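You operate a simulated robot arm through the tools that you are given. There is no shell and no other tool.

You are at the controls of a simulated robot arm. One attempt, no reset.

## Task
Put things in order on the hall bench top. At the end: the grey grease sponge stands on top of the beige pale frame; the brown wool skein stands where the brown linseed bottle stood; the beige beeswax pad stands where the grey grease sponge stood; the brown linseed bottle stands where the beige beeswax pad stood; whatever was shut is shut again. Leave all else as you found it, and nothing knocked over.

It is judged by the outcome, as a careful person would: the job done as asked, and still so three seconds after it is handed in. It fails if anything else is knocked over, pushed out of place, dropped, spilled or broken.

## Robot
A 6-joint arm with a two-finger parallel gripper, fixed in place. Base frame: the origin is at the foot of the arm, x ahead of it, y to its left, z up; the work surface is at about z = 800. Lengths are in mm, angles in degrees, forces in N, time in s.
With the tool pointing down near the work surface it reaches from about 260 to 680 mm from the base axis. Its first joint turns from -66.0 to 66.0 degrees. Payload 2.9 kg.
The TCP is the grasp point between the finger pads, 30 mm short of the fingertips. In the tool frame z runs along the fingers and y along their closing line. The gripper opens to 110 mm. The fingers are 20 mm wide and 10 mm thick; the gripper's body (48 by 112 mm) begins 55 mm behind the TCP.
Orientation is told as [roll, pitch, yaw] about the base's x, y, z axes, in that order, counted from this pose: with the fingers straight down and closing along the base's y, the tool's x points along the base's -x, its y along +y and its z along -z.

## Interface
- The arm moves only by the tool drive_tool. Its argument "plan" is a list of rows, each a list of 6 numbers: the shift along the base's x, y, z in mm, then the turn, a rotation vector about the base's x, y, z in degrees. In form: [[tx, ty, tz, wx, wy, wz], ...]. A call has 1 to 20 rows; each row is the pose to reach, as a shift and turn from the pose commanded when the call began. "jaw" is the finger opening in mm, from 0 to 110, set as the call begins (left out, the last holds). Each row takes 0.2 s and may step no farther than 50 mm and 8.6 degrees from the row before; otherwise, or with a gripper value out of range, the whole call is refused. Where a pose cannot be reached the arm comes as near as it can. A force on the tool above 40 N (or 10 N above the force at the start of the call, whichever is more), or a blocked arm, ends the call early, and 0.2 s more pass. The fingers move at their own pace (about 108 mm/s each) and stop on an object; they squeeze with about 28 N. The grip force told is the motor's: it shows also when the fingers shut on nothing. Time passes only in rows, and 0.2 s behind the last, so rows that repeat a pose let the fingers close. The reply holds the time, the measured pose of the TCP, the force on the tool along the base axes, the opening and the grip force, in the units named above and with some noise, with the torque about the TCP (base axes, N m) and any sound that the robot's microphone picked up.
- Cameras (640 x 400 px; columns grow to the right, rows downward): "scene" is fixed at [88.8, 453.5, 1372.8]; the picture's right is [-0.55, -0.83, 0.00], its down [-0.57, 0.38, -0.73] and it looks along [0.61, -0.40, -0.68] (base axes); focal length 332 px, centre (320, 200). "wrist" rides on the gripper at [72, 17, -103] in the tool frame; the picture's right is [-0.23, 0.97, 0.00], its down [-0.76, -0.18, -0.62] and it looks along [-0.61, -0.14, 0.78] (tool axes); focal length 222 px, centre (320, 200). There is no depth. A picture from a camera that has moved, and an enlarged one, comes with that camera's place and axes in the base frame and with its lens.
- snapshot(camera): a new picture of that camera. It takes no simulated time.
- close_up(camera, box): a new picture of the part [left, top, right, bottom] of that camera's present view, enlarged. It takes no simulated time.
- close_job(): hands the job in; it is judged then, once.

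Places have to be worked out from the pictures, the camera data and where the tool is seen. Open the gripper and draw the arm clear of the work before you hand the job in, unless the task says otherwise.

The tools are called as name(argument=value, ...) on one line, values as JSON. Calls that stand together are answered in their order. drive_tool: Moves the arm, as the interface text tells. Its arguments: {"type":"object","properties":{"plan":{"type":"array","items":{"type":"array","items":{"type":"number"}}},"jaw":{"type":"number"}},"required":["plan"]} The other tools are called the same way: snapshot (camera) takes a picture; close_up (camera, box) takes an enlarged picture of a part of a camera's view; close_job () hands the job in.

At the start:

```text
time_s: 0.0
eef_pos: [380.4, -173.6, 1062.2]
orientation: [0.1, 0.1, 0.0]
contact_force: [0.5, 0.2, 0.3]
wrist_torque: [-0.02, 0.0, 0.03]
opening: 110.0
gripper_force: 0.1
```

scene: 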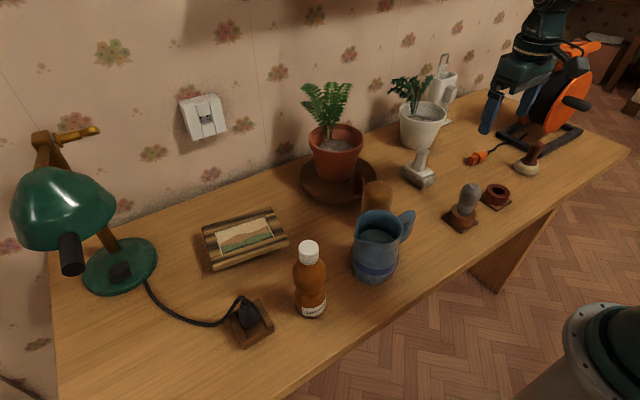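
wrist: 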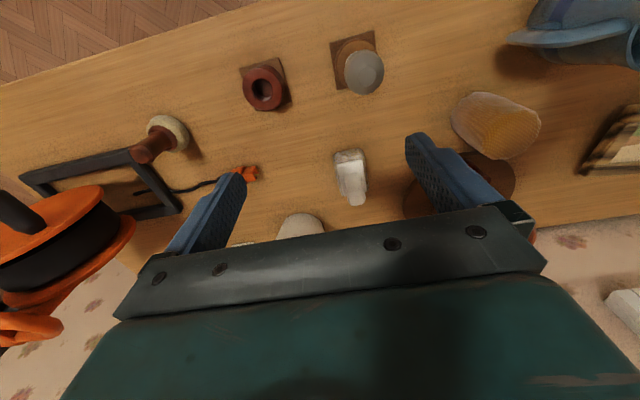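

I start by looking closely at the bench to identify each object before moving anything.

close_up(camera="scene", box=[180, 180, 340, 360])

close_up(camera="scene", box=[300, 60, 460, 290])

close_up(camera="scene", box=[400, 100, 600, 240])

close_up(camera="wrist", box=[220, 20, 560, 230])

```text
2.22 times, centred on (260, 270) of scene
camera zoom: at [88.8, 453.5, 1372.8], right [-0.55, -0.83, 0.0], down [-0.57, 0.38, -0.73], along [0.61, -0.4, -0.68], focal length 738 px, centre (453, 44)
```

zoom: 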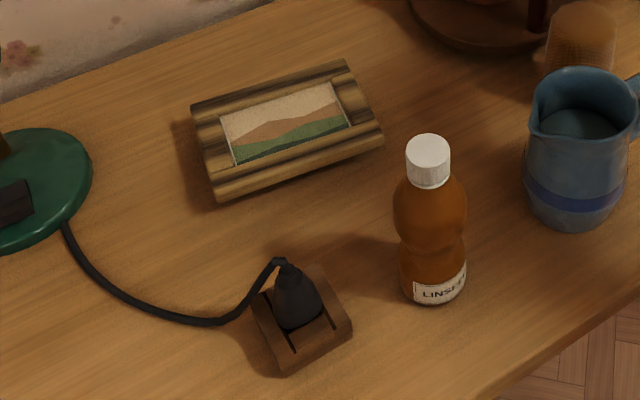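

```text
1.74 times, centred on (380, 175) of scene
camera zoom: at [88.8, 453.5, 1372.8], right [-0.55, -0.83, 0.0], down [-0.57, 0.38, -0.73], along [0.61, -0.4, -0.68], focal length 578 px, centre (216, 244)
```

zoom: 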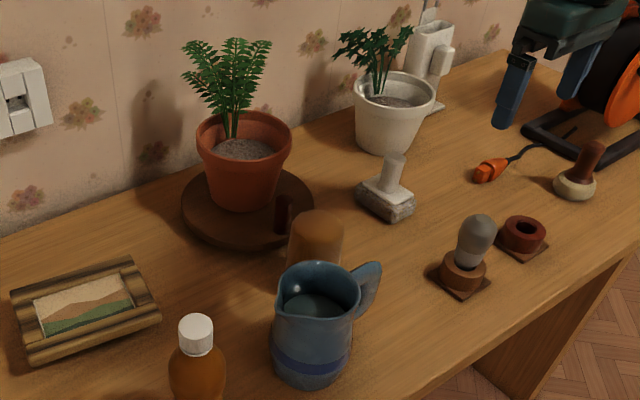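

```text
2.86 times, centred on (500, 170) of scene
camera zoom: at [88.8, 453.5, 1372.8], right [-0.55, -0.83, 0.0], down [-0.57, 0.38, -0.73], along [0.61, -0.4, -0.68], focal length 949 px, centre (-194, 286)
```

zoom: 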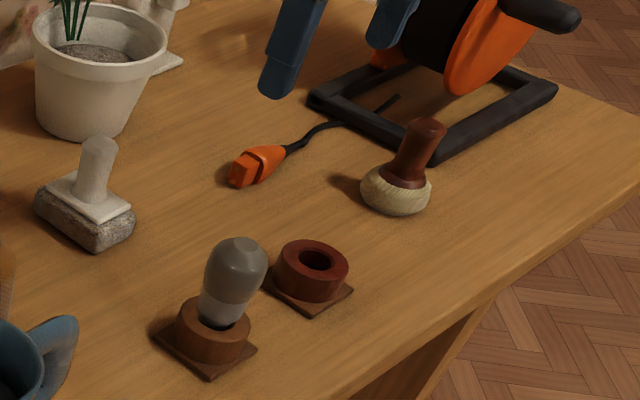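

```text
1.88 times, centred on (390, 125) of wrist
camera zoom: at [308.5, -156.4, 1164.1], right [0.23, 0.97, 0.0], down [0.76, -0.18, 0.62], along [0.61, -0.14, -0.78], focal length 418 px, centre (188, 341)
```

zoom: 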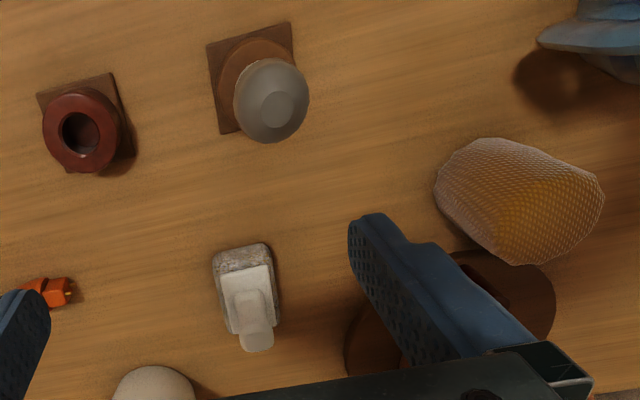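

The grey handled sponge looks to be near (525, -150), the pad near (384, -426), the bottle near (363, 292), the skein near (470, 53) and the frame near (569, 328). I move above the sponge to check its position with the wrist camera.

drive_tool(plan=[[36, 6, -15, 0, 0, 0], [72, 12, -30, 0, 0, 0], [108, 18, -45, 0, 0, 0], [140, 22, -62, 0, 0, 0], [140, 22, -62, 0, 0, 0]], jaw=80)

snapshot(camera="wrist")

snapshot(camera="scene")

```text
time_s: 1.2
eef_pos: [518.7, -152.3, 998.8]
orientation: [0.1, 0.0, 0.1]
contact_force: [0.3, 0.4, 0.0]
wrist_torque: [-0.03, 0.03, 0.0]
opening: 80.1
gripper_force: 0.1
```

```text
taken
camera wrist: at [447.1, -134.1, 1101.3], right [0.23, 0.97, 0.0], down [0.76, -0.18, 0.62], along [0.61, -0.14, -0.78], focal length 222 px, centre (320, 200)
```

wrist: 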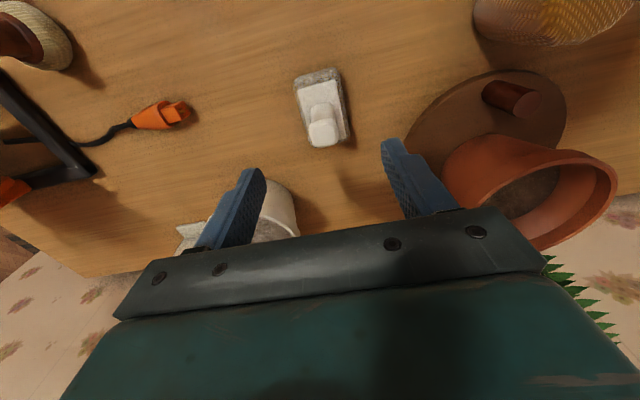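

```text
taken
```

scene: 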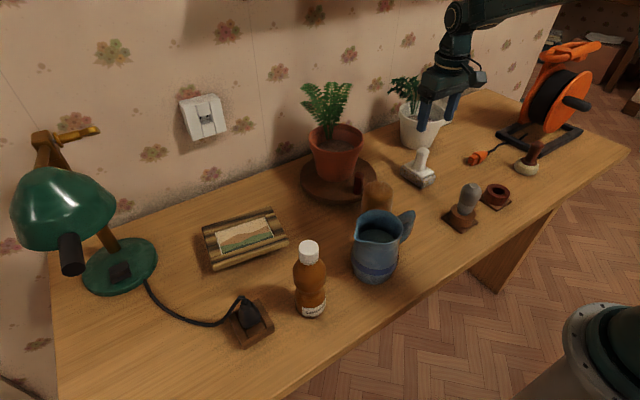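

The sponge sits between the fingers in the wrist view. I take an enlarged picture for a precise location and orientation.

close_up(camera="wrist", box=[260, 40, 380, 180])

close_up(camera="wrist", box=[400, 0, 640, 150])

close_up(camera="scene", box=[380, 120, 460, 200])

```text
2.86 times, centred on (320, 110) of wrist
camera zoom: at [447.1, -134.1, 1101.3], right [0.23, 0.97, 0.0], down [0.76, -0.18, 0.62], along [0.61, -0.14, -0.78], focal length 635 px, centre (320, 457)
```

zoom: 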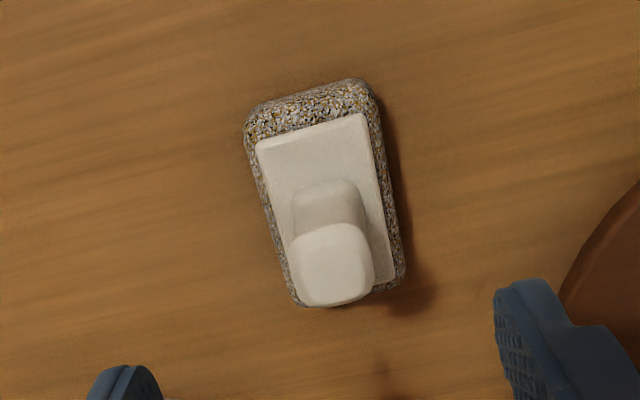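

```text
2.67 times, centred on (520, 75) of wrist
camera zoom: at [447.1, -134.1, 1101.3], right [0.23, 0.97, 0.0], down [0.76, -0.18, 0.62], along [0.61, -0.14, -0.78], focal length 592 px, centre (-213, 533)
```

zoom: 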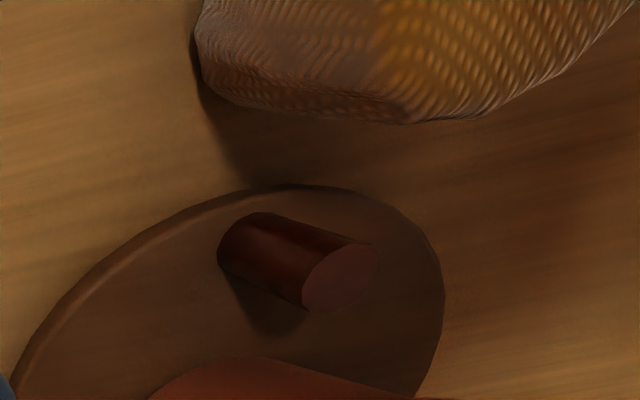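

```text
5.00 times, centred on (420, 160) of scene
camera zoom: at [88.8, 453.5, 1372.8], right [-0.55, -0.83, 0.0], down [-0.57, 0.38, -0.73], along [0.61, -0.4, -0.68], focal length 1661 px, centre (-180, 400)
```

zoom: 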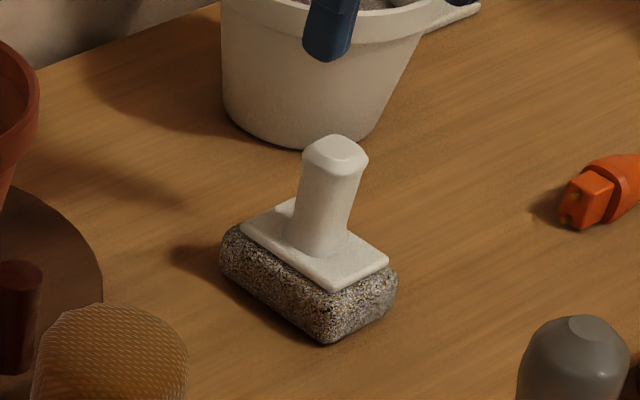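

The sponge is about 80 × 50 mm, long side along x and centred near (530, -150), with a handle about 27 mm square. Before picking it up I look at the frame to see how the sponge will fit, going round in front of the fern and above the jug and bottle.

drive_tool(plan=[[-40, 5, 20, 0, 0, 0], [-80, 10, 40, 0, 0, 0], [-110, 30, 60, 0, 0, 0], [-120, 75, 70, 0, 0, 0], [-120, 123, 70, 0, 0, 0], [-120, 171, 70, 0, 0, 0], [-120, 219, 70, 0, 0, 0], [-115, 267, 70, 0, 0, 0], [-105, 315, 70, 0, 0, 0], [-90, 360, 70, 0, 0, 0], [-65, 400, 70, 0, 0, 0], [-30, 435, 70, 0, 0, 0], [5, 462, 65, 0, 0, 0], [5, 462, 65, 0, 0, 0]])

snapshot(camera="wrist")

snapshot(camera="scene")

```text
time_s: 4.2
eef_pos: [527.6, 312.0, 1065.7]
orientation: [0.0, 0.2, 0.0]
contact_force: [0.7, 0.2, -0.1]
wrist_torque: [-0.02, 0.0, 0.01]
opening: 80.2
gripper_force: 0.0
```

```text
taken
camera wrist: at [456.9, 329.5, 1168.3], right [0.23, 0.97, 0.0], down [0.76, -0.18, 0.62], along [0.61, -0.14, -0.78], focal length 222 px, centre (320, 200)
```

wrist: 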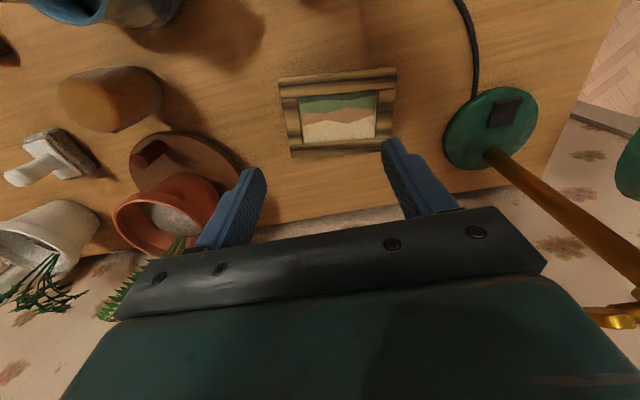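

```text
taken
```

scene: 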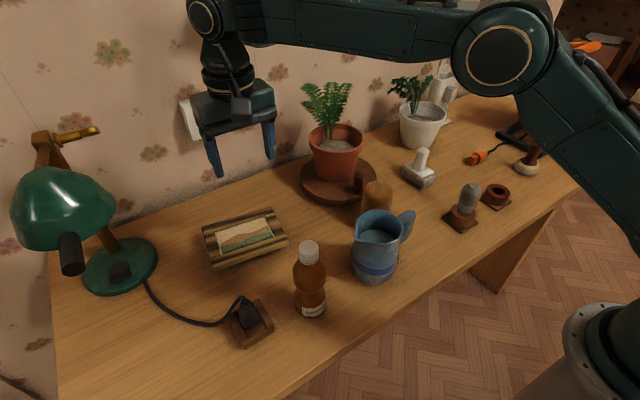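

The frame is directly in view with the arm clear of everything. I enlarge it to judge its relief and the size of the recess.

close_up(camera="wrist", box=[265, 50, 415, 170])

close_up(camera="scene", box=[195, 200, 295, 275])

close_up(camera="wrist", box=[30, 0, 270, 200])

```text
3.33 times, centred on (340, 110) of wrist
camera zoom: at [456.9, 329.5, 1168.3], right [0.23, 0.97, 0.0], down [0.76, -0.18, 0.62], along [0.61, -0.14, -0.78], focal length 740 px, centre (253, 500)
```

zoom: 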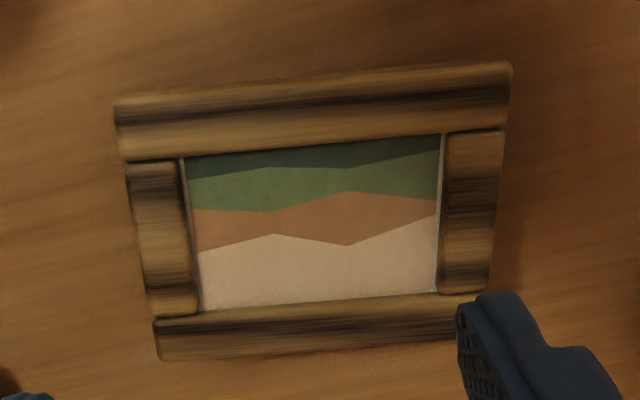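

```text
5.33 times, centred on (245, 238) of scene
camera zoom: at [88.8, 453.5, 1372.8], right [-0.55, -0.83, 0.0], down [-0.57, 0.38, -0.73], along [0.61, -0.4, -0.68], focal length 1772 px, centre (720, 0)
```

zoom: 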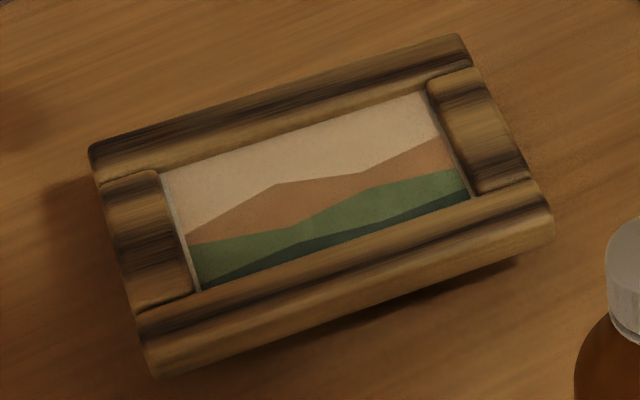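

```text
2.00 times, centred on (150, 100) of wrist
camera zoom: at [456.9, 329.5, 1168.3], right [0.23, 0.97, 0.0], down [0.76, -0.18, 0.62], along [0.61, -0.14, -0.78], focal length 444 px, centre (660, 400)
```

zoom: 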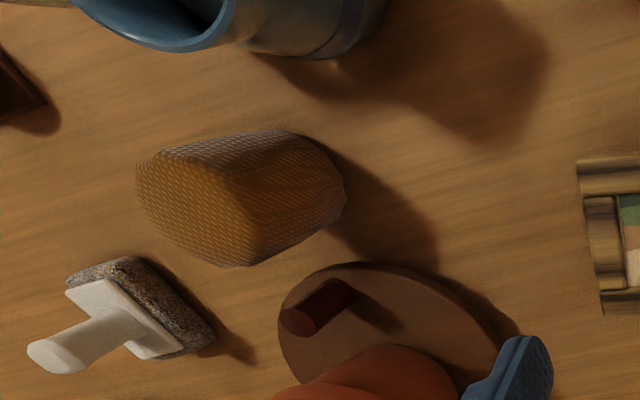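

The frame has raised rails, with a recess of about 116 × 78 mm centred near (580, 329) and its long axis about 8° off y. The 80 × 50 sponge fits if turned about 82°, so I test that this pose is reachable while the gripper is still empty.

drive_tool(plan=[[5, 2, -15, 0, 0, 8.2], [10, 4, -30, 0, 0, 16.4], [15, 6, -45, 0, 0, 24.6], [20, 8, -60, 0, 0, 32.8], [25, 10, -75, 0, 0, 41], [30, 12, -90, 0, 0, 49.2], [35, 14, -105, 0, 0, 57.4], [40, 16, -120, 0, 0, 65.6], [45, 18, -135, 0, 0, 73.8], [53, 20, -150, 0, 0, 81.6], [53, 20, -165, 0, 0, 81.6], [53, 20, -165, 0, 0, 81.6]])

snapshot(camera="wrist")

snapshot(camera="scene")

```text
time_s: 6.8
eef_pos: [577.8, 330.1, 898.5]
orientation: [0.1, -0.1, 81.6]
contact_force: [-0.7, 0.0, 0.0]
wrist_torque: [0.03, 0.03, -0.04]
opening: 80.0
gripper_force: 0.0
```

```text
taken
camera wrist: at [552.0, 262.1, 1002.4], right [-0.93, 0.37, 0.0], down [0.29, 0.73, 0.62], along [0.23, 0.58, -0.78], focal length 222 px, centre (320, 200)
```

wrist: 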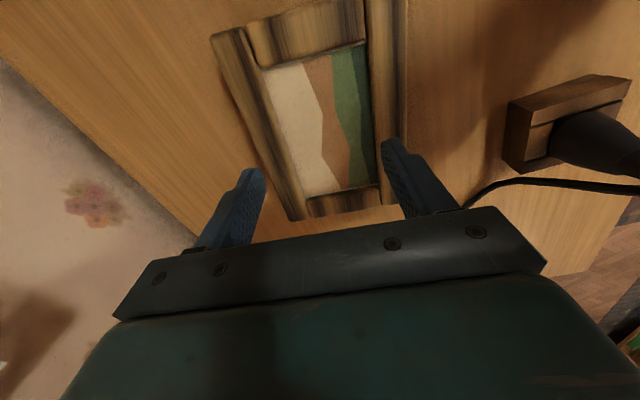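

```text
taken
```

scene: 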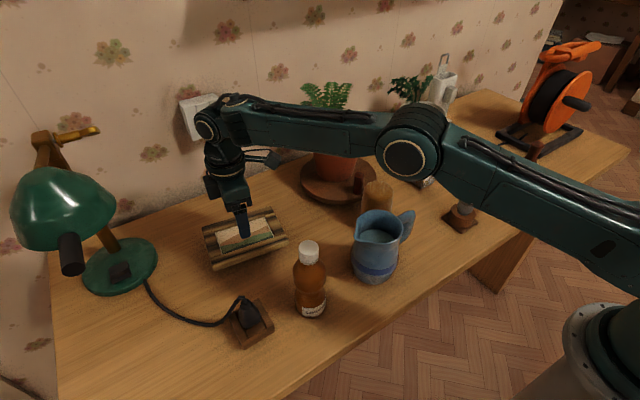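

The pose over the recess is reachable. I enlarge this second view to triangulate the recess and its depth.

close_up(camera="wrist", box=[200, 0, 420, 225])

close_up(camera="scene", box=[190, 160, 300, 280])

```text
1.78 times, centred on (310, 112) of wrist
camera zoom: at [552.0, 262.1, 1002.4], right [-0.93, 0.37, 0.0], down [0.29, 0.73, 0.62], along [0.23, 0.58, -0.78], focal length 395 px, centre (338, 356)
```

zoom: 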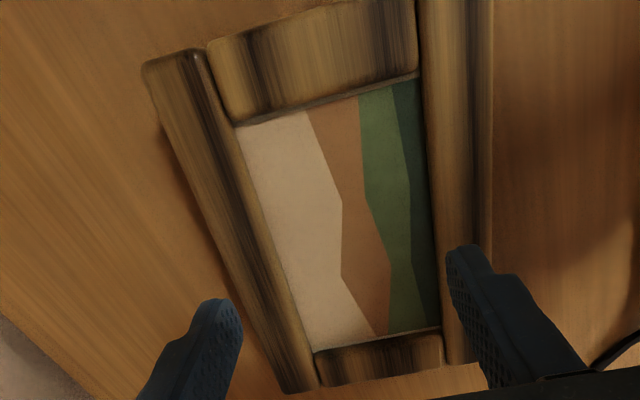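

```text
3.33 times, centred on (245, 220) of scene
camera zoom: at [88.8, 453.5, 1372.8], right [-0.55, -0.83, 0.0], down [-0.57, 0.38, -0.73], along [0.61, -0.4, -0.68], focal length 1108 px, centre (570, 133)
```

zoom: 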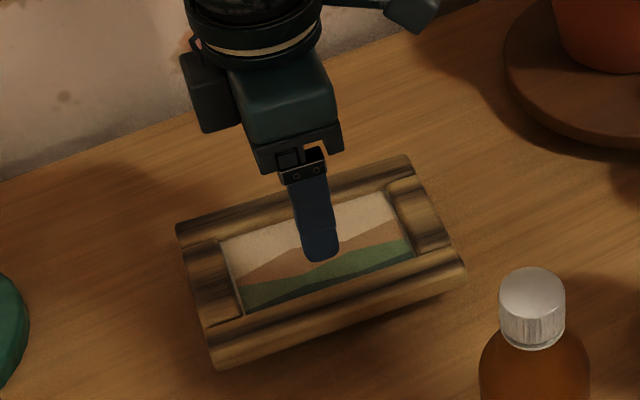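

Both views agree best with the recess floor at z≈830, centred near (573, 331) and tilted about 9°. I return along the same route to above the sponge with yaw back at 0.

drive_tool(plan=[[0, 0, 45, 0, 0, -4], [-20, -10, 85, 0, 0, -12], [-45, -20, 120, 0, 0, -20], [-80, -45, 145, 0, 0, -28], [-115, -75, 160, 0, 0, -36], [-145, -112, 168, 0, 0, -44], [-165, -155, 170, 0, 0, -52], [-177, -203, 170, 0, 0, -60], [-178, -252, 170, 0, 0, -68], [-178, -301, 170, 0, 0, -76], [-178, -350, 170, 0, 0, -81.6], [-178, -399, 170, 0, 0, -81.6], [-168, -440, 160, 0, 0, -81.6], [-140, -470, 145, 0, 0, -81.6], [-105, -480, 125, 0, 0, -81.6], [-70, -480, 105, 0, 0, -81.6], [-48, -480, 85, 0, 0, -81.6], [-48, -480, 65, 0, 0, -81.6], [-48, -480, 65, 0, 0, -81.6]], jaw=70)

snapshot(camera="wrist")

close_up(camera="scene", box=[370, 80, 490, 200])

```text
time_s: 10.8
eef_pos: [529.5, -148.7, 963.8]
orientation: [0.1, 0.0, 0.0]
contact_force: [0.3, 0.3, 0.3]
wrist_torque: [0.04, 0.01, 0.01]
opening: 69.9
gripper_force: 0.0
```

```text
taken
camera wrist: at [458.5, -131.6, 1066.8], right [0.23, 0.97, 0.0], down [0.76, -0.18, 0.62], along [0.61, -0.14, -0.78], focal length 222 px, centre (320, 200)
```

wrist: 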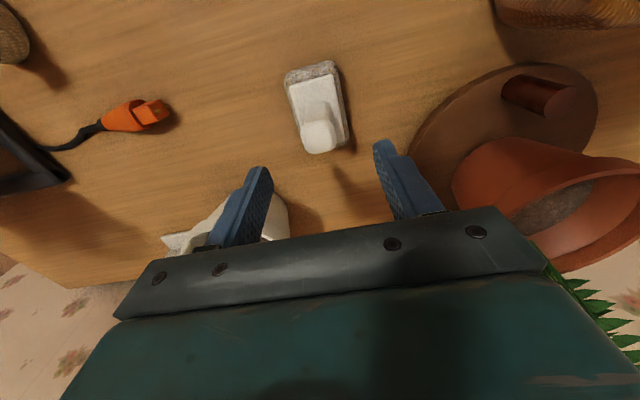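

```text
3.33 times, centred on (430, 140) of scene
camera zoom: at [88.8, 453.5, 1372.8], right [-0.55, -0.83, 0.0], down [-0.57, 0.38, -0.73], along [0.61, -0.4, -0.68], focal length 1108 px, centre (-47, 400)
```

zoom: 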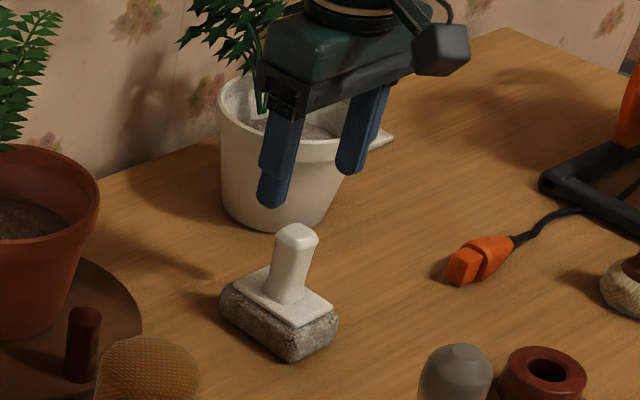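

The sponge handle is centred between the fingers at about (530, -148). I lower to z≈872 so the fingertips stay just above the sponge's white plate.

drive_tool(plan=[[0, 1, -30, 0, 0, 0], [0, 1, -55, 0, 0, 0], [0, 1, -75, 0, 0, 0], [0, 1, -85, 0, 0, 0], [0, 1, -93, 0, 0, 0], [0, 1, -93, 0, 0, 0]])

snapshot(camera="wrist")

close_up(camera="scene", box=[380, 100, 480, 200])

```text
time_s: 12.2
eef_pos: [529.2, -148.0, 871.3]
orientation: [0.0, 0.0, 0.0]
contact_force: [-0.5, 0.0, -1.2]
wrist_torque: [0.0, -0.03, -0.01]
opening: 70.0
gripper_force: 0.0
```

```text
taken
camera wrist: at [458.5, -131.5, 973.9], right [0.23, 0.97, 0.0], down [0.76, -0.18, 0.62], along [0.61, -0.14, -0.78], focal length 222 px, centre (320, 200)
```

wrist: 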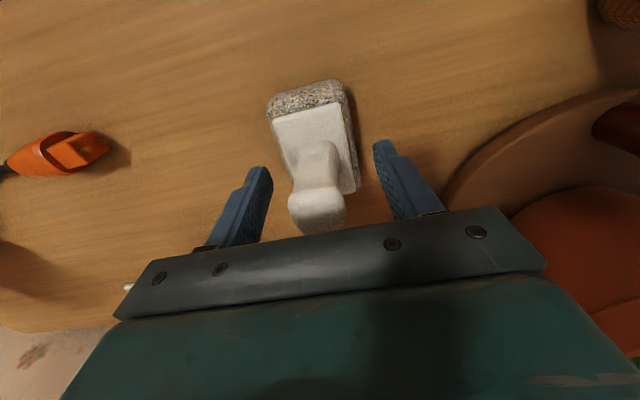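

```text
4.00 times, centred on (430, 150) of scene
camera zoom: at [88.8, 453.5, 1372.8], right [-0.55, -0.83, 0.0], down [-0.57, 0.38, -0.73], along [0.61, -0.4, -0.68], focal length 1329 px, centre (-120, 400)
```

zoom: 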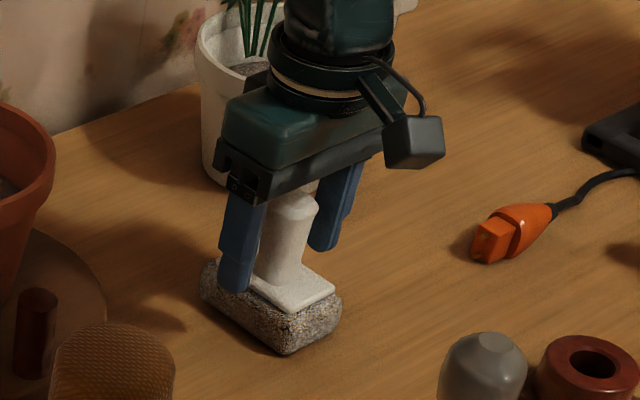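

Everything is aligned: the handle top is at about 891, clear of the palm. I close on the handle.

drive_tool(plan=[[0, 0, 0, 0, 0, 0], [0, 0, 0, 0, 0, 0], [0, 0, 0, 0, 0, 0], [0, 0, 0, 0, 0, 0]], jaw=0)

```text
time_s: 13.2
eef_pos: [530.3, -149.3, 870.9]
orientation: [0.0, 0.0, -0.1]
contact_force: [0.3, 0.3, 0.7]
wrist_torque: [-0.01, 0.04, -0.03]
opening: 25.5
gripper_force: 28.1
```

The fingers hold the handle at 25.5 mm with 28 N. I lift straight up slowly.

drive_tool(plan=[[0, 0, 10, 0, 0, 0], [0, 0, 30, 0, 0, 0], [0, 0, 60, 0, 0, 0], [0, 0, 90, 0, 0, 0], [0, 0, 90, 0, 0, 0]])

snapshot(camera="wrist")

close_up(camera="scene", box=[380, 60, 480, 200])

```text
time_s: 14.4
eef_pos: [529.6, -149.0, 962.3]
orientation: [0.0, 0.1, 0.0]
contact_force: [0.4, -0.3, -1.4]
wrist_torque: [0.0, -0.03, -0.01]
opening: 24.9
gripper_force: 28.0
```

```text
taken
camera wrist: at [458.3, -131.6, 1065.4], right [0.23, 0.97, 0.0], down [0.76, -0.18, 0.62], along [0.61, -0.14, -0.78], focal length 222 px, centre (320, 200)
```

wrist: 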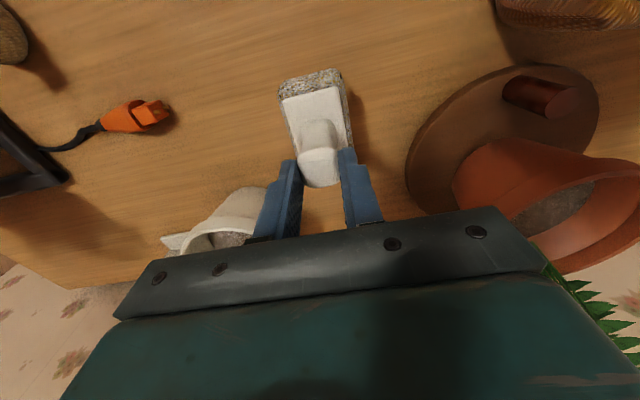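

```text
2.86 times, centred on (430, 130) of scene
camera zoom: at [88.8, 453.5, 1372.8], right [-0.55, -0.83, 0.0], down [-0.57, 0.38, -0.73], along [0.61, -0.4, -0.68], focal length 949 px, centre (6, 400)
```

zoom: 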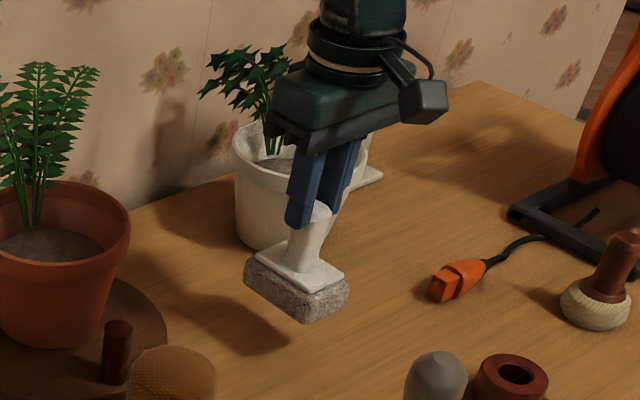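

The sponge lifted, but the handle top appears lower between the fingers than before. I look closer before moving again.

close_up(camera="wrist", box=[240, 50, 400, 240])

close_up(camera="scene", box=[405, 80, 465, 180])

```text
2.11 times, centred on (320, 145) of wrist
camera zoom: at [458.3, -131.6, 1065.4], right [0.23, 0.97, 0.0], down [0.76, -0.18, 0.62], along [0.61, -0.14, -0.78], focal length 468 px, centre (320, 316)
```

zoom: 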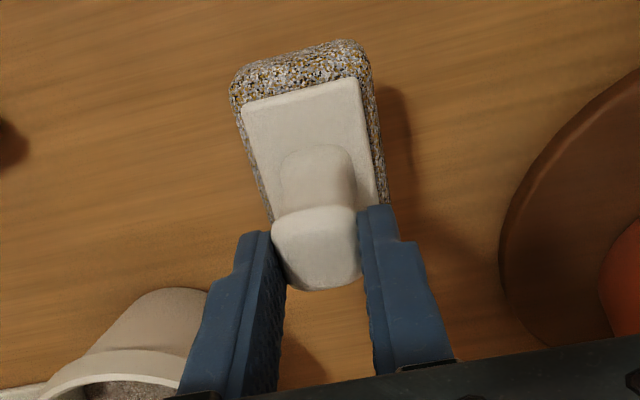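

```text
4.00 times, centred on (435, 130) of scene
camera zoom: at [88.8, 453.5, 1372.8], right [-0.55, -0.83, 0.0], down [-0.57, 0.38, -0.73], along [0.61, -0.4, -0.68], focal length 1329 px, centre (-140, 480)
```

zoom: 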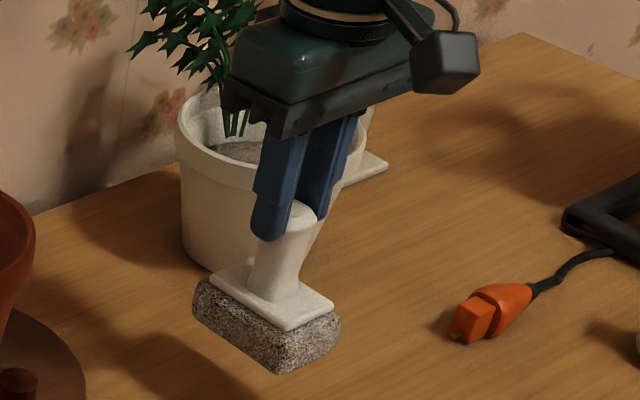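

The sponge has slipped down in the grip and only the top of its handle is held. I lower it straight back to its own spot right away so I can regrip it deeper.

drive_tool(plan=[[0, 0, -25, 0, 0, 0], [0, 0, -46, 0, 0, 0]])

close_up(camera="wrist", box=[240, 50, 400, 240])

close_up(camera="scene", box=[395, 90, 465, 200])

```text
time_s: 15.0
eef_pos: [529.9, -150.4, 914.5]
orientation: [0.0, 0.0, 0.0]
contact_force: [-0.5, -1.4, -0.7]
wrist_torque: [0.01, 0.01, 0.0]
opening: 25.0
gripper_force: 27.7
```

```text
2.11 times, centred on (320, 145) of wrist
camera zoom: at [458.8, -132.6, 1018.9], right [0.23, 0.97, 0.0], down [0.76, -0.18, 0.62], along [0.61, -0.14, -0.78], focal length 468 px, centre (320, 316)
```

zoom: 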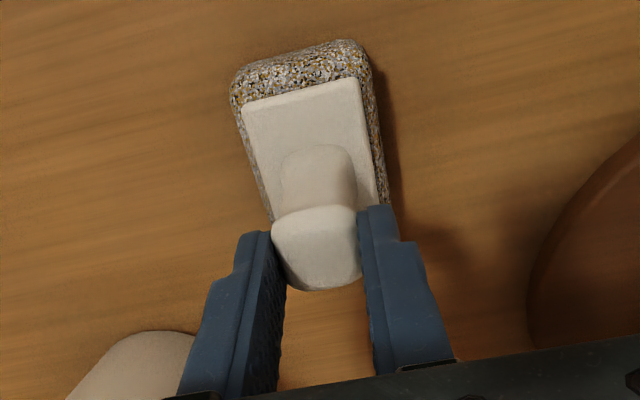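

```text
3.64 times, centred on (430, 145) of scene
camera zoom: at [88.8, 453.5, 1372.8], right [-0.55, -0.83, 0.0], down [-0.57, 0.38, -0.73], along [0.61, -0.4, -0.68], focal length 1208 px, centre (-80, 400)
```

zoom: 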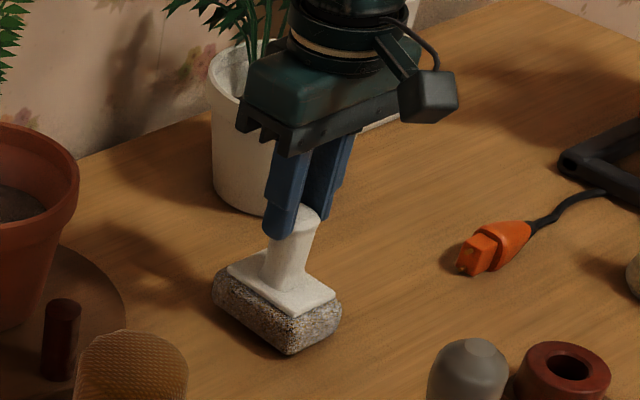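

Nothing slipped while lowering; the view of the grip is identical and the sponge hangs about 8 mm above its spot. I ease it down in small steps until the force shows contact.

drive_tool(plan=[[0, 0, -2, 0, 0, 0], [0, 0, -4, 0, 0, 0], [0, 0, -6, 0, 0, 0], [0, 0, -8, 0, 0, 0]])

close_up(camera="wrist", box=[240, 50, 400, 240])

```text
time_s: 16.0
eef_pos: [529.6, -149.6, 911.1]
orientation: [-0.1, -0.4, -0.1]
contact_force: [-8.0, 0.1, 34.0]
wrist_torque: [-0.03, 0.69, 0.0]
opening: 24.8
gripper_force: 28.2
```

```text
2.11 times, centred on (320, 145) of wrist
camera zoom: at [458.1, -132.0, 1013.8], right [0.23, 0.97, 0.0], down [0.76, -0.18, 0.63], along [0.61, -0.14, -0.78], focal length 468 px, centre (320, 316)
```

zoom: 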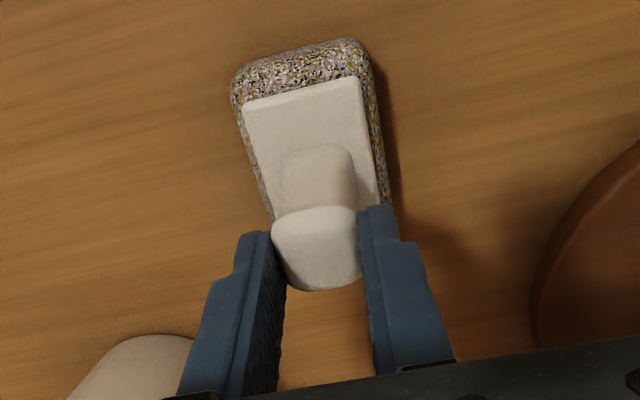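

The sponge is firmly down, and the grip took 34 N of push without slipping. I relax the pressure, open, lower about 18 mm for a deeper hold that avoids the handle's flared foot, and close again.

drive_tool(plan=[[0, 0, 3, 0, 0, 0], [0, 0, 3.5, 0, 0, 0]])

drive_tool(plan=[[0, 0, 0, 0, 0, 0], [0, 0, 0, 0, 0, 0], [0, 0, -8, 0, 0, 0], [0, 0, -16, 0, 0, 0], [0, 0, -22, 0, 0, 0], [0, 0, -22, 0, 0, 0]], jaw=50)

snapshot(camera="wrist")

```text
time_s: 16.6
eef_pos: [530.7, -148.7, 911.2]
orientation: [-0.1, -0.2, -0.1]
contact_force: [-2.3, -5.0, 18.8]
wrist_torque: [-0.33, -0.42, -0.12]
opening: 24.9
gripper_force: 28.1
```

```text
time_s: 18.0
eef_pos: [530.4, -147.5, 888.0]
orientation: [0.0, 0.0, 0.0]
contact_force: [-1.0, -0.4, -0.8]
wrist_torque: [-0.01, 0.02, -0.02]
opening: 50.2
gripper_force: 0.1
```

```text
taken
camera wrist: at [458.2, -130.9, 991.2], right [0.23, 0.97, 0.0], down [0.76, -0.18, 0.62], along [0.61, -0.14, -0.78], focal length 222 px, centre (320, 200)
```

wrist: 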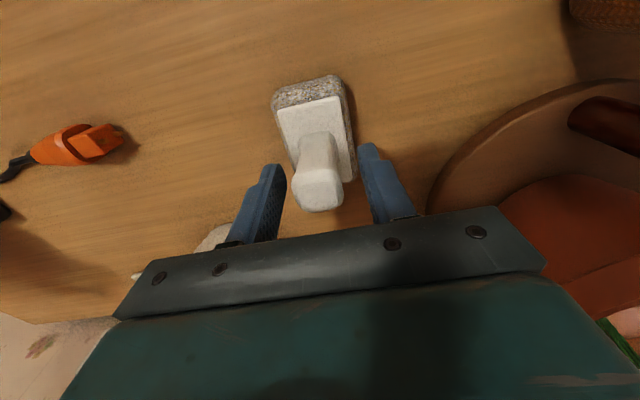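

The handle top is now about 4 mm above the TCP. I close and test with a small, slow lift.

drive_tool(plan=[[0, 0, 0, 0, 0, 0], [0, 0, 0, 0, 0, 0], [0, 0, 0, 0, 0, 0], [0, 0, 0, 0, 0, 0]], jaw=0)

close_up(camera="wrist", box=[240, 50, 400, 240])

drive_tool(plan=[[0, 0, 3, 0, 0, 0], [0, 0, 6, 0, 0, 0], [0, 0, 10, 0, 0, 0], [0, 0, 14, 0, 0, 0]])

close_up(camera="wrist", box=[240, 50, 400, 240])

```text
time_s: 19.0
eef_pos: [529.4, -148.2, 888.2]
orientation: [0.0, 0.0, 0.0]
contact_force: [-1.1, -0.1, 0.7]
wrist_torque: [-0.04, 0.0, 0.0]
opening: 25.3
gripper_force: 28.0
```

```text
2.11 times, centred on (320, 145) of wrist
camera zoom: at [458.2, -130.8, 991.2], right [0.23, 0.97, 0.0], down [0.76, -0.18, 0.62], along [0.61, -0.14, -0.78], focal length 468 px, centre (320, 316)
```

zoom: 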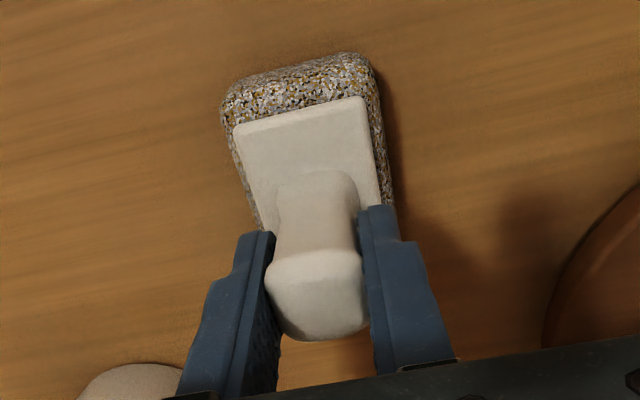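

```text
time_s: 20.0
eef_pos: [529.6, -147.9, 903.1]
orientation: [0.0, 0.0, 0.0]
contact_force: [0.1, 0.0, -0.9]
wrist_torque: [0.0, 0.01, -0.01]
opening: 25.4
gripper_force: 28.3
```

```text
2.11 times, centred on (320, 145) of wrist
camera zoom: at [458.3, -130.9, 1005.7], right [0.23, 0.97, 0.0], down [0.76, -0.18, 0.62], along [0.61, -0.14, -0.78], focal length 468 px, centre (320, 316)
```

zoom: 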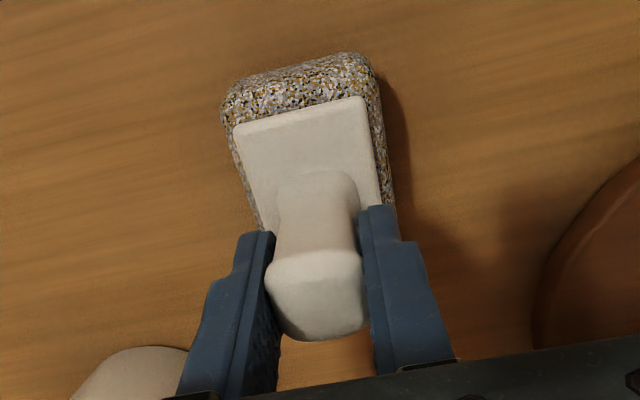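

The grip holds without slipping; the sponge bottom is about 88 mm below the TCP. I lift smoothly to carrying height and draw back toward the base before swinging left.

drive_tool(plan=[[0, 0, 12, 0, 0, 0], [0, 0, 30, 0, 0, 0], [-3, 0, 55, 0, 0, 0], [-10, 0, 82, 0, 0, 0], [-25, 0, 108, 0, 0, 0], [-45, 2, 132, 0, 0, 0], [-68, 8, 153, 0, 0, 0], [-92, 18, 170, 0, 0, 0], [-112, 36, 181, 0, 0, 0], [-125, 62, 187, 0, 0, 0], [-130, 92, 188, 0, 0, 0], [-130, 118, 188, 0, 0, 0], [-130, 130, 188, 0, 0, 0]])

snapshot(camera="wrist")

snapshot(camera="scene")

```text
time_s: 22.8
eef_pos: [399.1, -18.0, 1089.7]
orientation: [-0.1, 0.0, 0.0]
contact_force: [1.4, 0.2, -1.0]
wrist_torque: [0.0, -0.02, -0.02]
opening: 25.4
gripper_force: 27.9
```

```text
taken
camera wrist: at [327.7, -1.2, 1192.6], right [0.23, 0.97, 0.0], down [0.76, -0.18, 0.62], along [0.61, -0.14, -0.78], focal length 222 px, centre (320, 200)
```

wrist: 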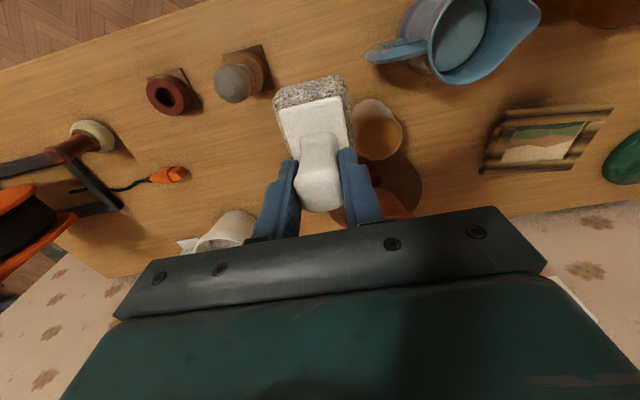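

```text
taken
```

scene: 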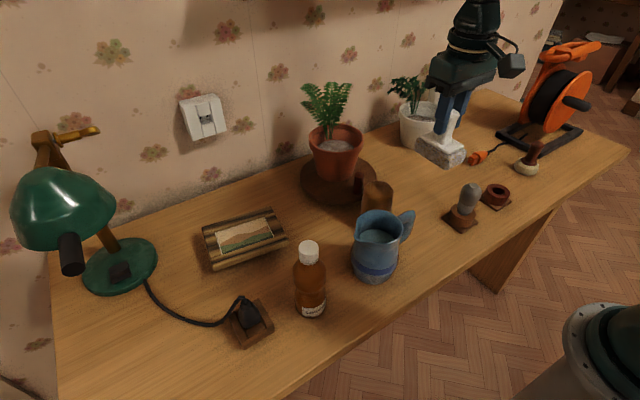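

The sponge is unmoved in the grip. I swing left over the jug at carrying height, turning it toward the frame's angle on the way.

drive_tool(plan=[[0, 15, 0, 0, 0, 0], [0, 48, 0, 0, 0, 5], [0, 90, 0, 0, 0, 12], [0, 132, 0, 0, 0, 19], [2, 175, 0, 0, 0, 26], [8, 217, 0, 0, 0, 33], [20, 255, 0, 0, 0, 40], [40, 287, 0, 0, 0, 47], [64, 309, 0, 0, 0, 54], [90, 324, -2, 0, 0, 61], [112, 333, -5, 0, 0, 68], [125, 338, -8, 0, 0, 75], [132, 341, -10, 0, 0, 81], [132, 341, -10, 0, 0, 81]])

snapshot(camera="wrist")

snapshot(camera="scene")

```text
time_s: 25.8
eef_pos: [532.2, 322.2, 1078.6]
orientation: [-0.1, 0.0, 81.1]
contact_force: [-0.5, 0.0, 0.2]
wrist_torque: [-0.01, 0.01, 0.0]
opening: 25.5
gripper_force: 27.7
```

```text
taken
camera wrist: at [505.3, 253.4, 1182.4], right [-0.93, 0.38, 0.0], down [0.29, 0.72, 0.62], along [0.23, 0.58, -0.78], focal length 222 px, centre (320, 200)
```

wrist: 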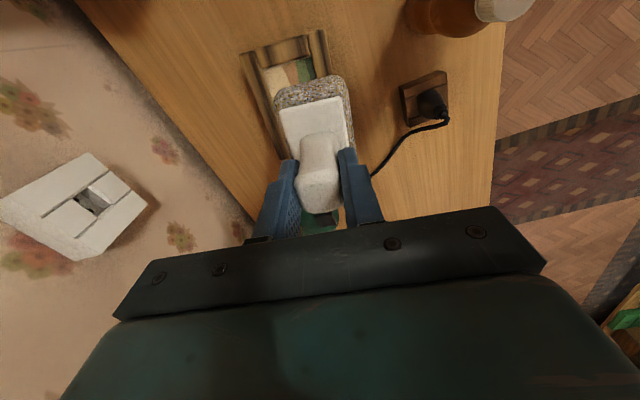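

```text
taken
```

scene: 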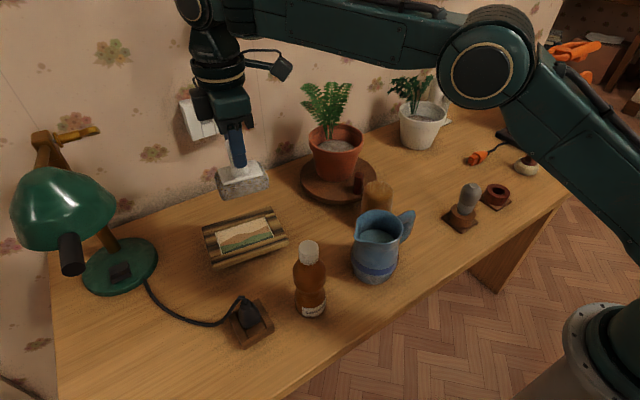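

The sponge is steady and correctly turned. I lower toward (573, 331), stopping with its underside about 25 mm above the rails to check alignment.

drive_tool(plan=[[10, 2, -25, 0, 0, 0], [20, 4, -50, 0, 0, 0], [30, 6, -75, 0, 0, 0], [38, 8, -98, 0, 0, 0], [41, 9, -115, 0, 0, 0], [41, 9, -122, 0, 0, 0], [41, 9, -122, 0, 0, 0]])

close_up(camera="wrist", box=[200, 0, 440, 225])

close_up(camera="scene", box=[190, 150, 310, 280])

```text
time_s: 27.4
eef_pos: [572.6, 330.3, 958.1]
orientation: [0.0, 0.0, 81.0]
contact_force: [0.5, 0.2, -0.7]
wrist_torque: [0.02, 0.01, -0.03]
opening: 25.5
gripper_force: 27.4
```

```text
1.78 times, centred on (320, 112) of wrist
camera zoom: at [545.2, 261.8, 1061.9], right [-0.93, 0.38, 0.0], down [0.29, 0.72, 0.62], along [0.23, 0.58, -0.78], focal length 395 px, centre (320, 356)
```

zoom: 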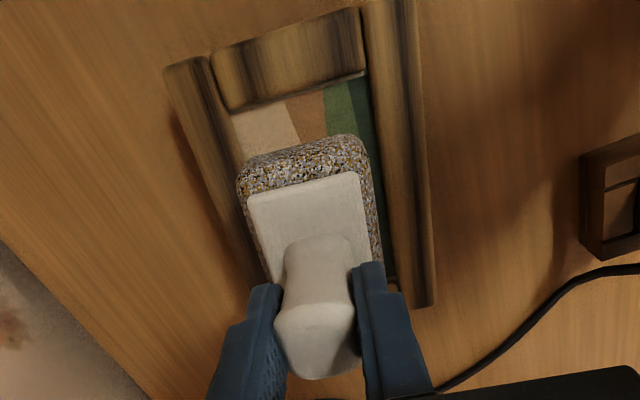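

```text
3.08 times, centred on (250, 215) of scene
camera zoom: at [88.8, 453.5, 1372.8], right [-0.55, -0.83, 0.0], down [-0.57, 0.38, -0.73], along [0.61, -0.4, -0.68], focal length 1022 px, centre (535, 154)
```

zoom: 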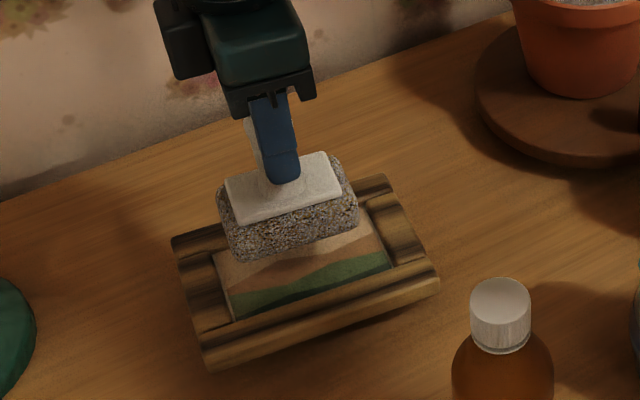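

The sponge is over the recess with about 10 mm clearance all round. I lower gently toward the recess floor, expecting contact near TCP z≈918.

drive_tool(plan=[[0, 0, -8, 0, 0, 0], [0, 0, -16, 0, 0, 0], [0, 1, -24, 0, 0, 0], [0, 1, -30, 0, 0, 0], [0, 1, -33, 0, 0, 0]])

close_up(camera="scene", box=[190, 150, 310, 280])

close_up(camera="wrist", box=[200, 0, 440, 225])

```text
time_s: 28.6
eef_pos: [574.0, 333.1, 925.9]
orientation: [0.0, 0.0, 81.0]
contact_force: [0.1, -0.7, -0.6]
wrist_torque: [-0.03, -0.02, 0.0]
opening: 25.5
gripper_force: 27.9
```

```text
3.08 times, centred on (250, 215) of scene
camera zoom: at [88.8, 453.5, 1372.8], right [-0.55, -0.83, 0.0], down [-0.57, 0.38, -0.73], along [0.61, -0.4, -0.68], focal length 1022 px, centre (535, 154)
```

zoom: 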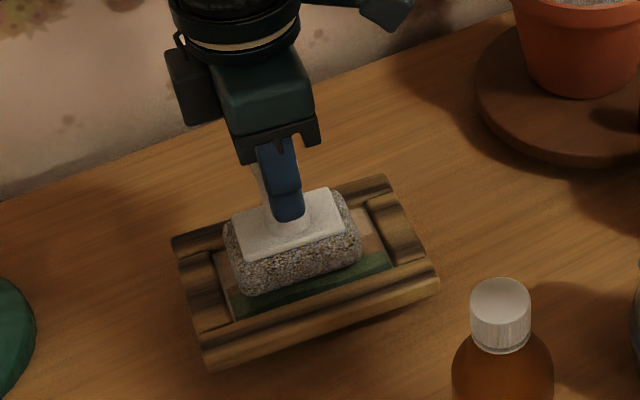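

```text
1.78 times, centred on (320, 112) of wrist
camera zoom: at [545.9, 263.9, 1028.5], right [-0.93, 0.38, 0.0], down [0.3, 0.72, 0.62], along [0.23, 0.58, -0.78], focal length 395 px, centre (320, 356)
```

zoom: 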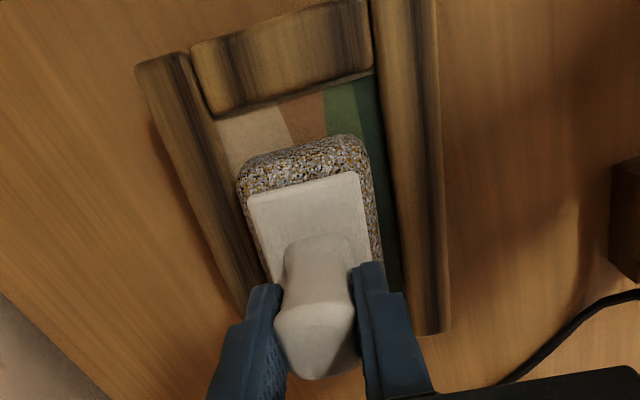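

No contact yet, and the position still looks centred. I continue down in 2 mm steps.

drive_tool(plan=[[0, -1, -2, 0, 0, 0], [0, -1, -4, 0, 0, 0], [0, -1, -6, 0, 0, 0], [0, -1, -8, 0, 0, 0]])

```text
time_s: 29.6
eef_pos: [573.5, 331.7, 922.1]
orientation: [-0.3, -0.1, 81.0]
contact_force: [-9.7, -6.9, 27.9]
wrist_torque: [-0.67, 0.62, 0.01]
opening: 25.4
gripper_force: 28.1
```

Contact at TCP z≈922 puts the sponge's underside at about 834. I check in the pictures whether it rests on the recess floor or on a rail.

close_up(camera="scene", box=[200, 190, 300, 280])

close_up(camera="wrist", box=[220, 0, 420, 180])

```text
4.44 times, centred on (250, 235) of scene
camera zoom: at [88.1, 453.0, 1373.0], right [-0.55, -0.83, 0.0], down [-0.57, 0.38, -0.73], along [0.61, -0.4, -0.68], focal length 1477 px, centre (631, 44)
```

zoom: 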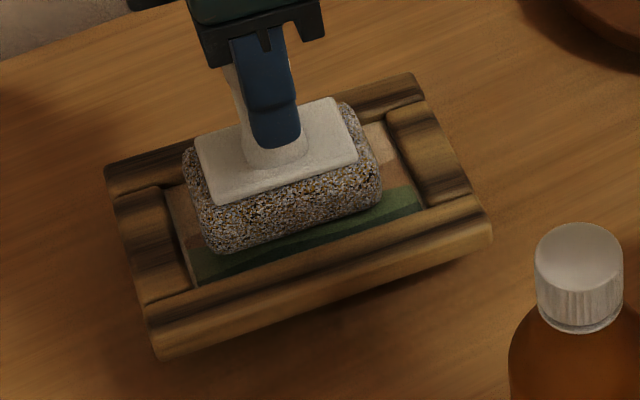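

```text
2.22 times, centred on (320, 90) of wrist
camera zoom: at [545.9, 262.7, 1024.3], right [-0.93, 0.38, 0.0], down [0.29, 0.72, 0.63], along [0.24, 0.58, -0.78], focal length 494 px, centre (320, 444)
```

zoom: 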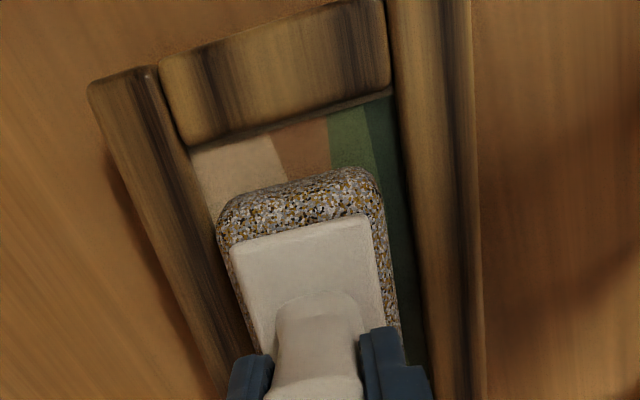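

The sponge lies flat within the recess: the gaps are about 4 mm and 9 mm, and the force pattern matches the flat table contact earlier. I relieve the pressure, then open the fingers.

drive_tool(plan=[[0, 0, 2.5, 0, 0, 0], [0, 0, 5, 0, 0, 0], [0, 0, 5, 0, 0, 0]])

drive_tool(plan=[[0, 0, 0, 0, 0, 0], [0, 0, 0, 0, 0, 0], [0, 0, 0, 0, 0, 0]], jaw=55)

close_up(camera="scene", box=[200, 180, 300, 280])

```text
time_s: 30.4
eef_pos: [574.4, 332.0, 921.7]
orientation: [-0.1, -0.1, 81.0]
contact_force: [2.8, 4.1, 7.4]
wrist_torque: [0.59, -0.31, -0.04]
opening: 25.4
gripper_force: 27.9
```

```text
time_s: 31.2
eef_pos: [573.1, 330.7, 921.9]
orientation: [-0.1, 0.0, 81.0]
contact_force: [0.2, 0.0, 1.7]
wrist_torque: [-0.01, 0.0, 0.02]
opening: 55.2
gripper_force: 0.1
```

```text
4.00 times, centred on (250, 230) of scene
camera zoom: at [88.8, 453.5, 1372.8], right [-0.55, -0.83, 0.0], down [-0.57, 0.38, -0.73], along [0.61, -0.4, -0.68], focal length 1329 px, centre (600, 80)
```

zoom: 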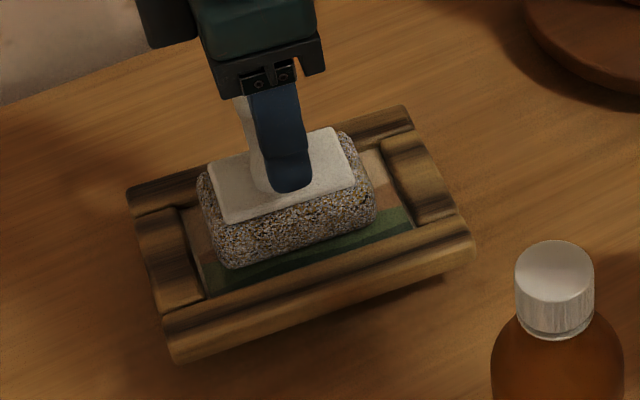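

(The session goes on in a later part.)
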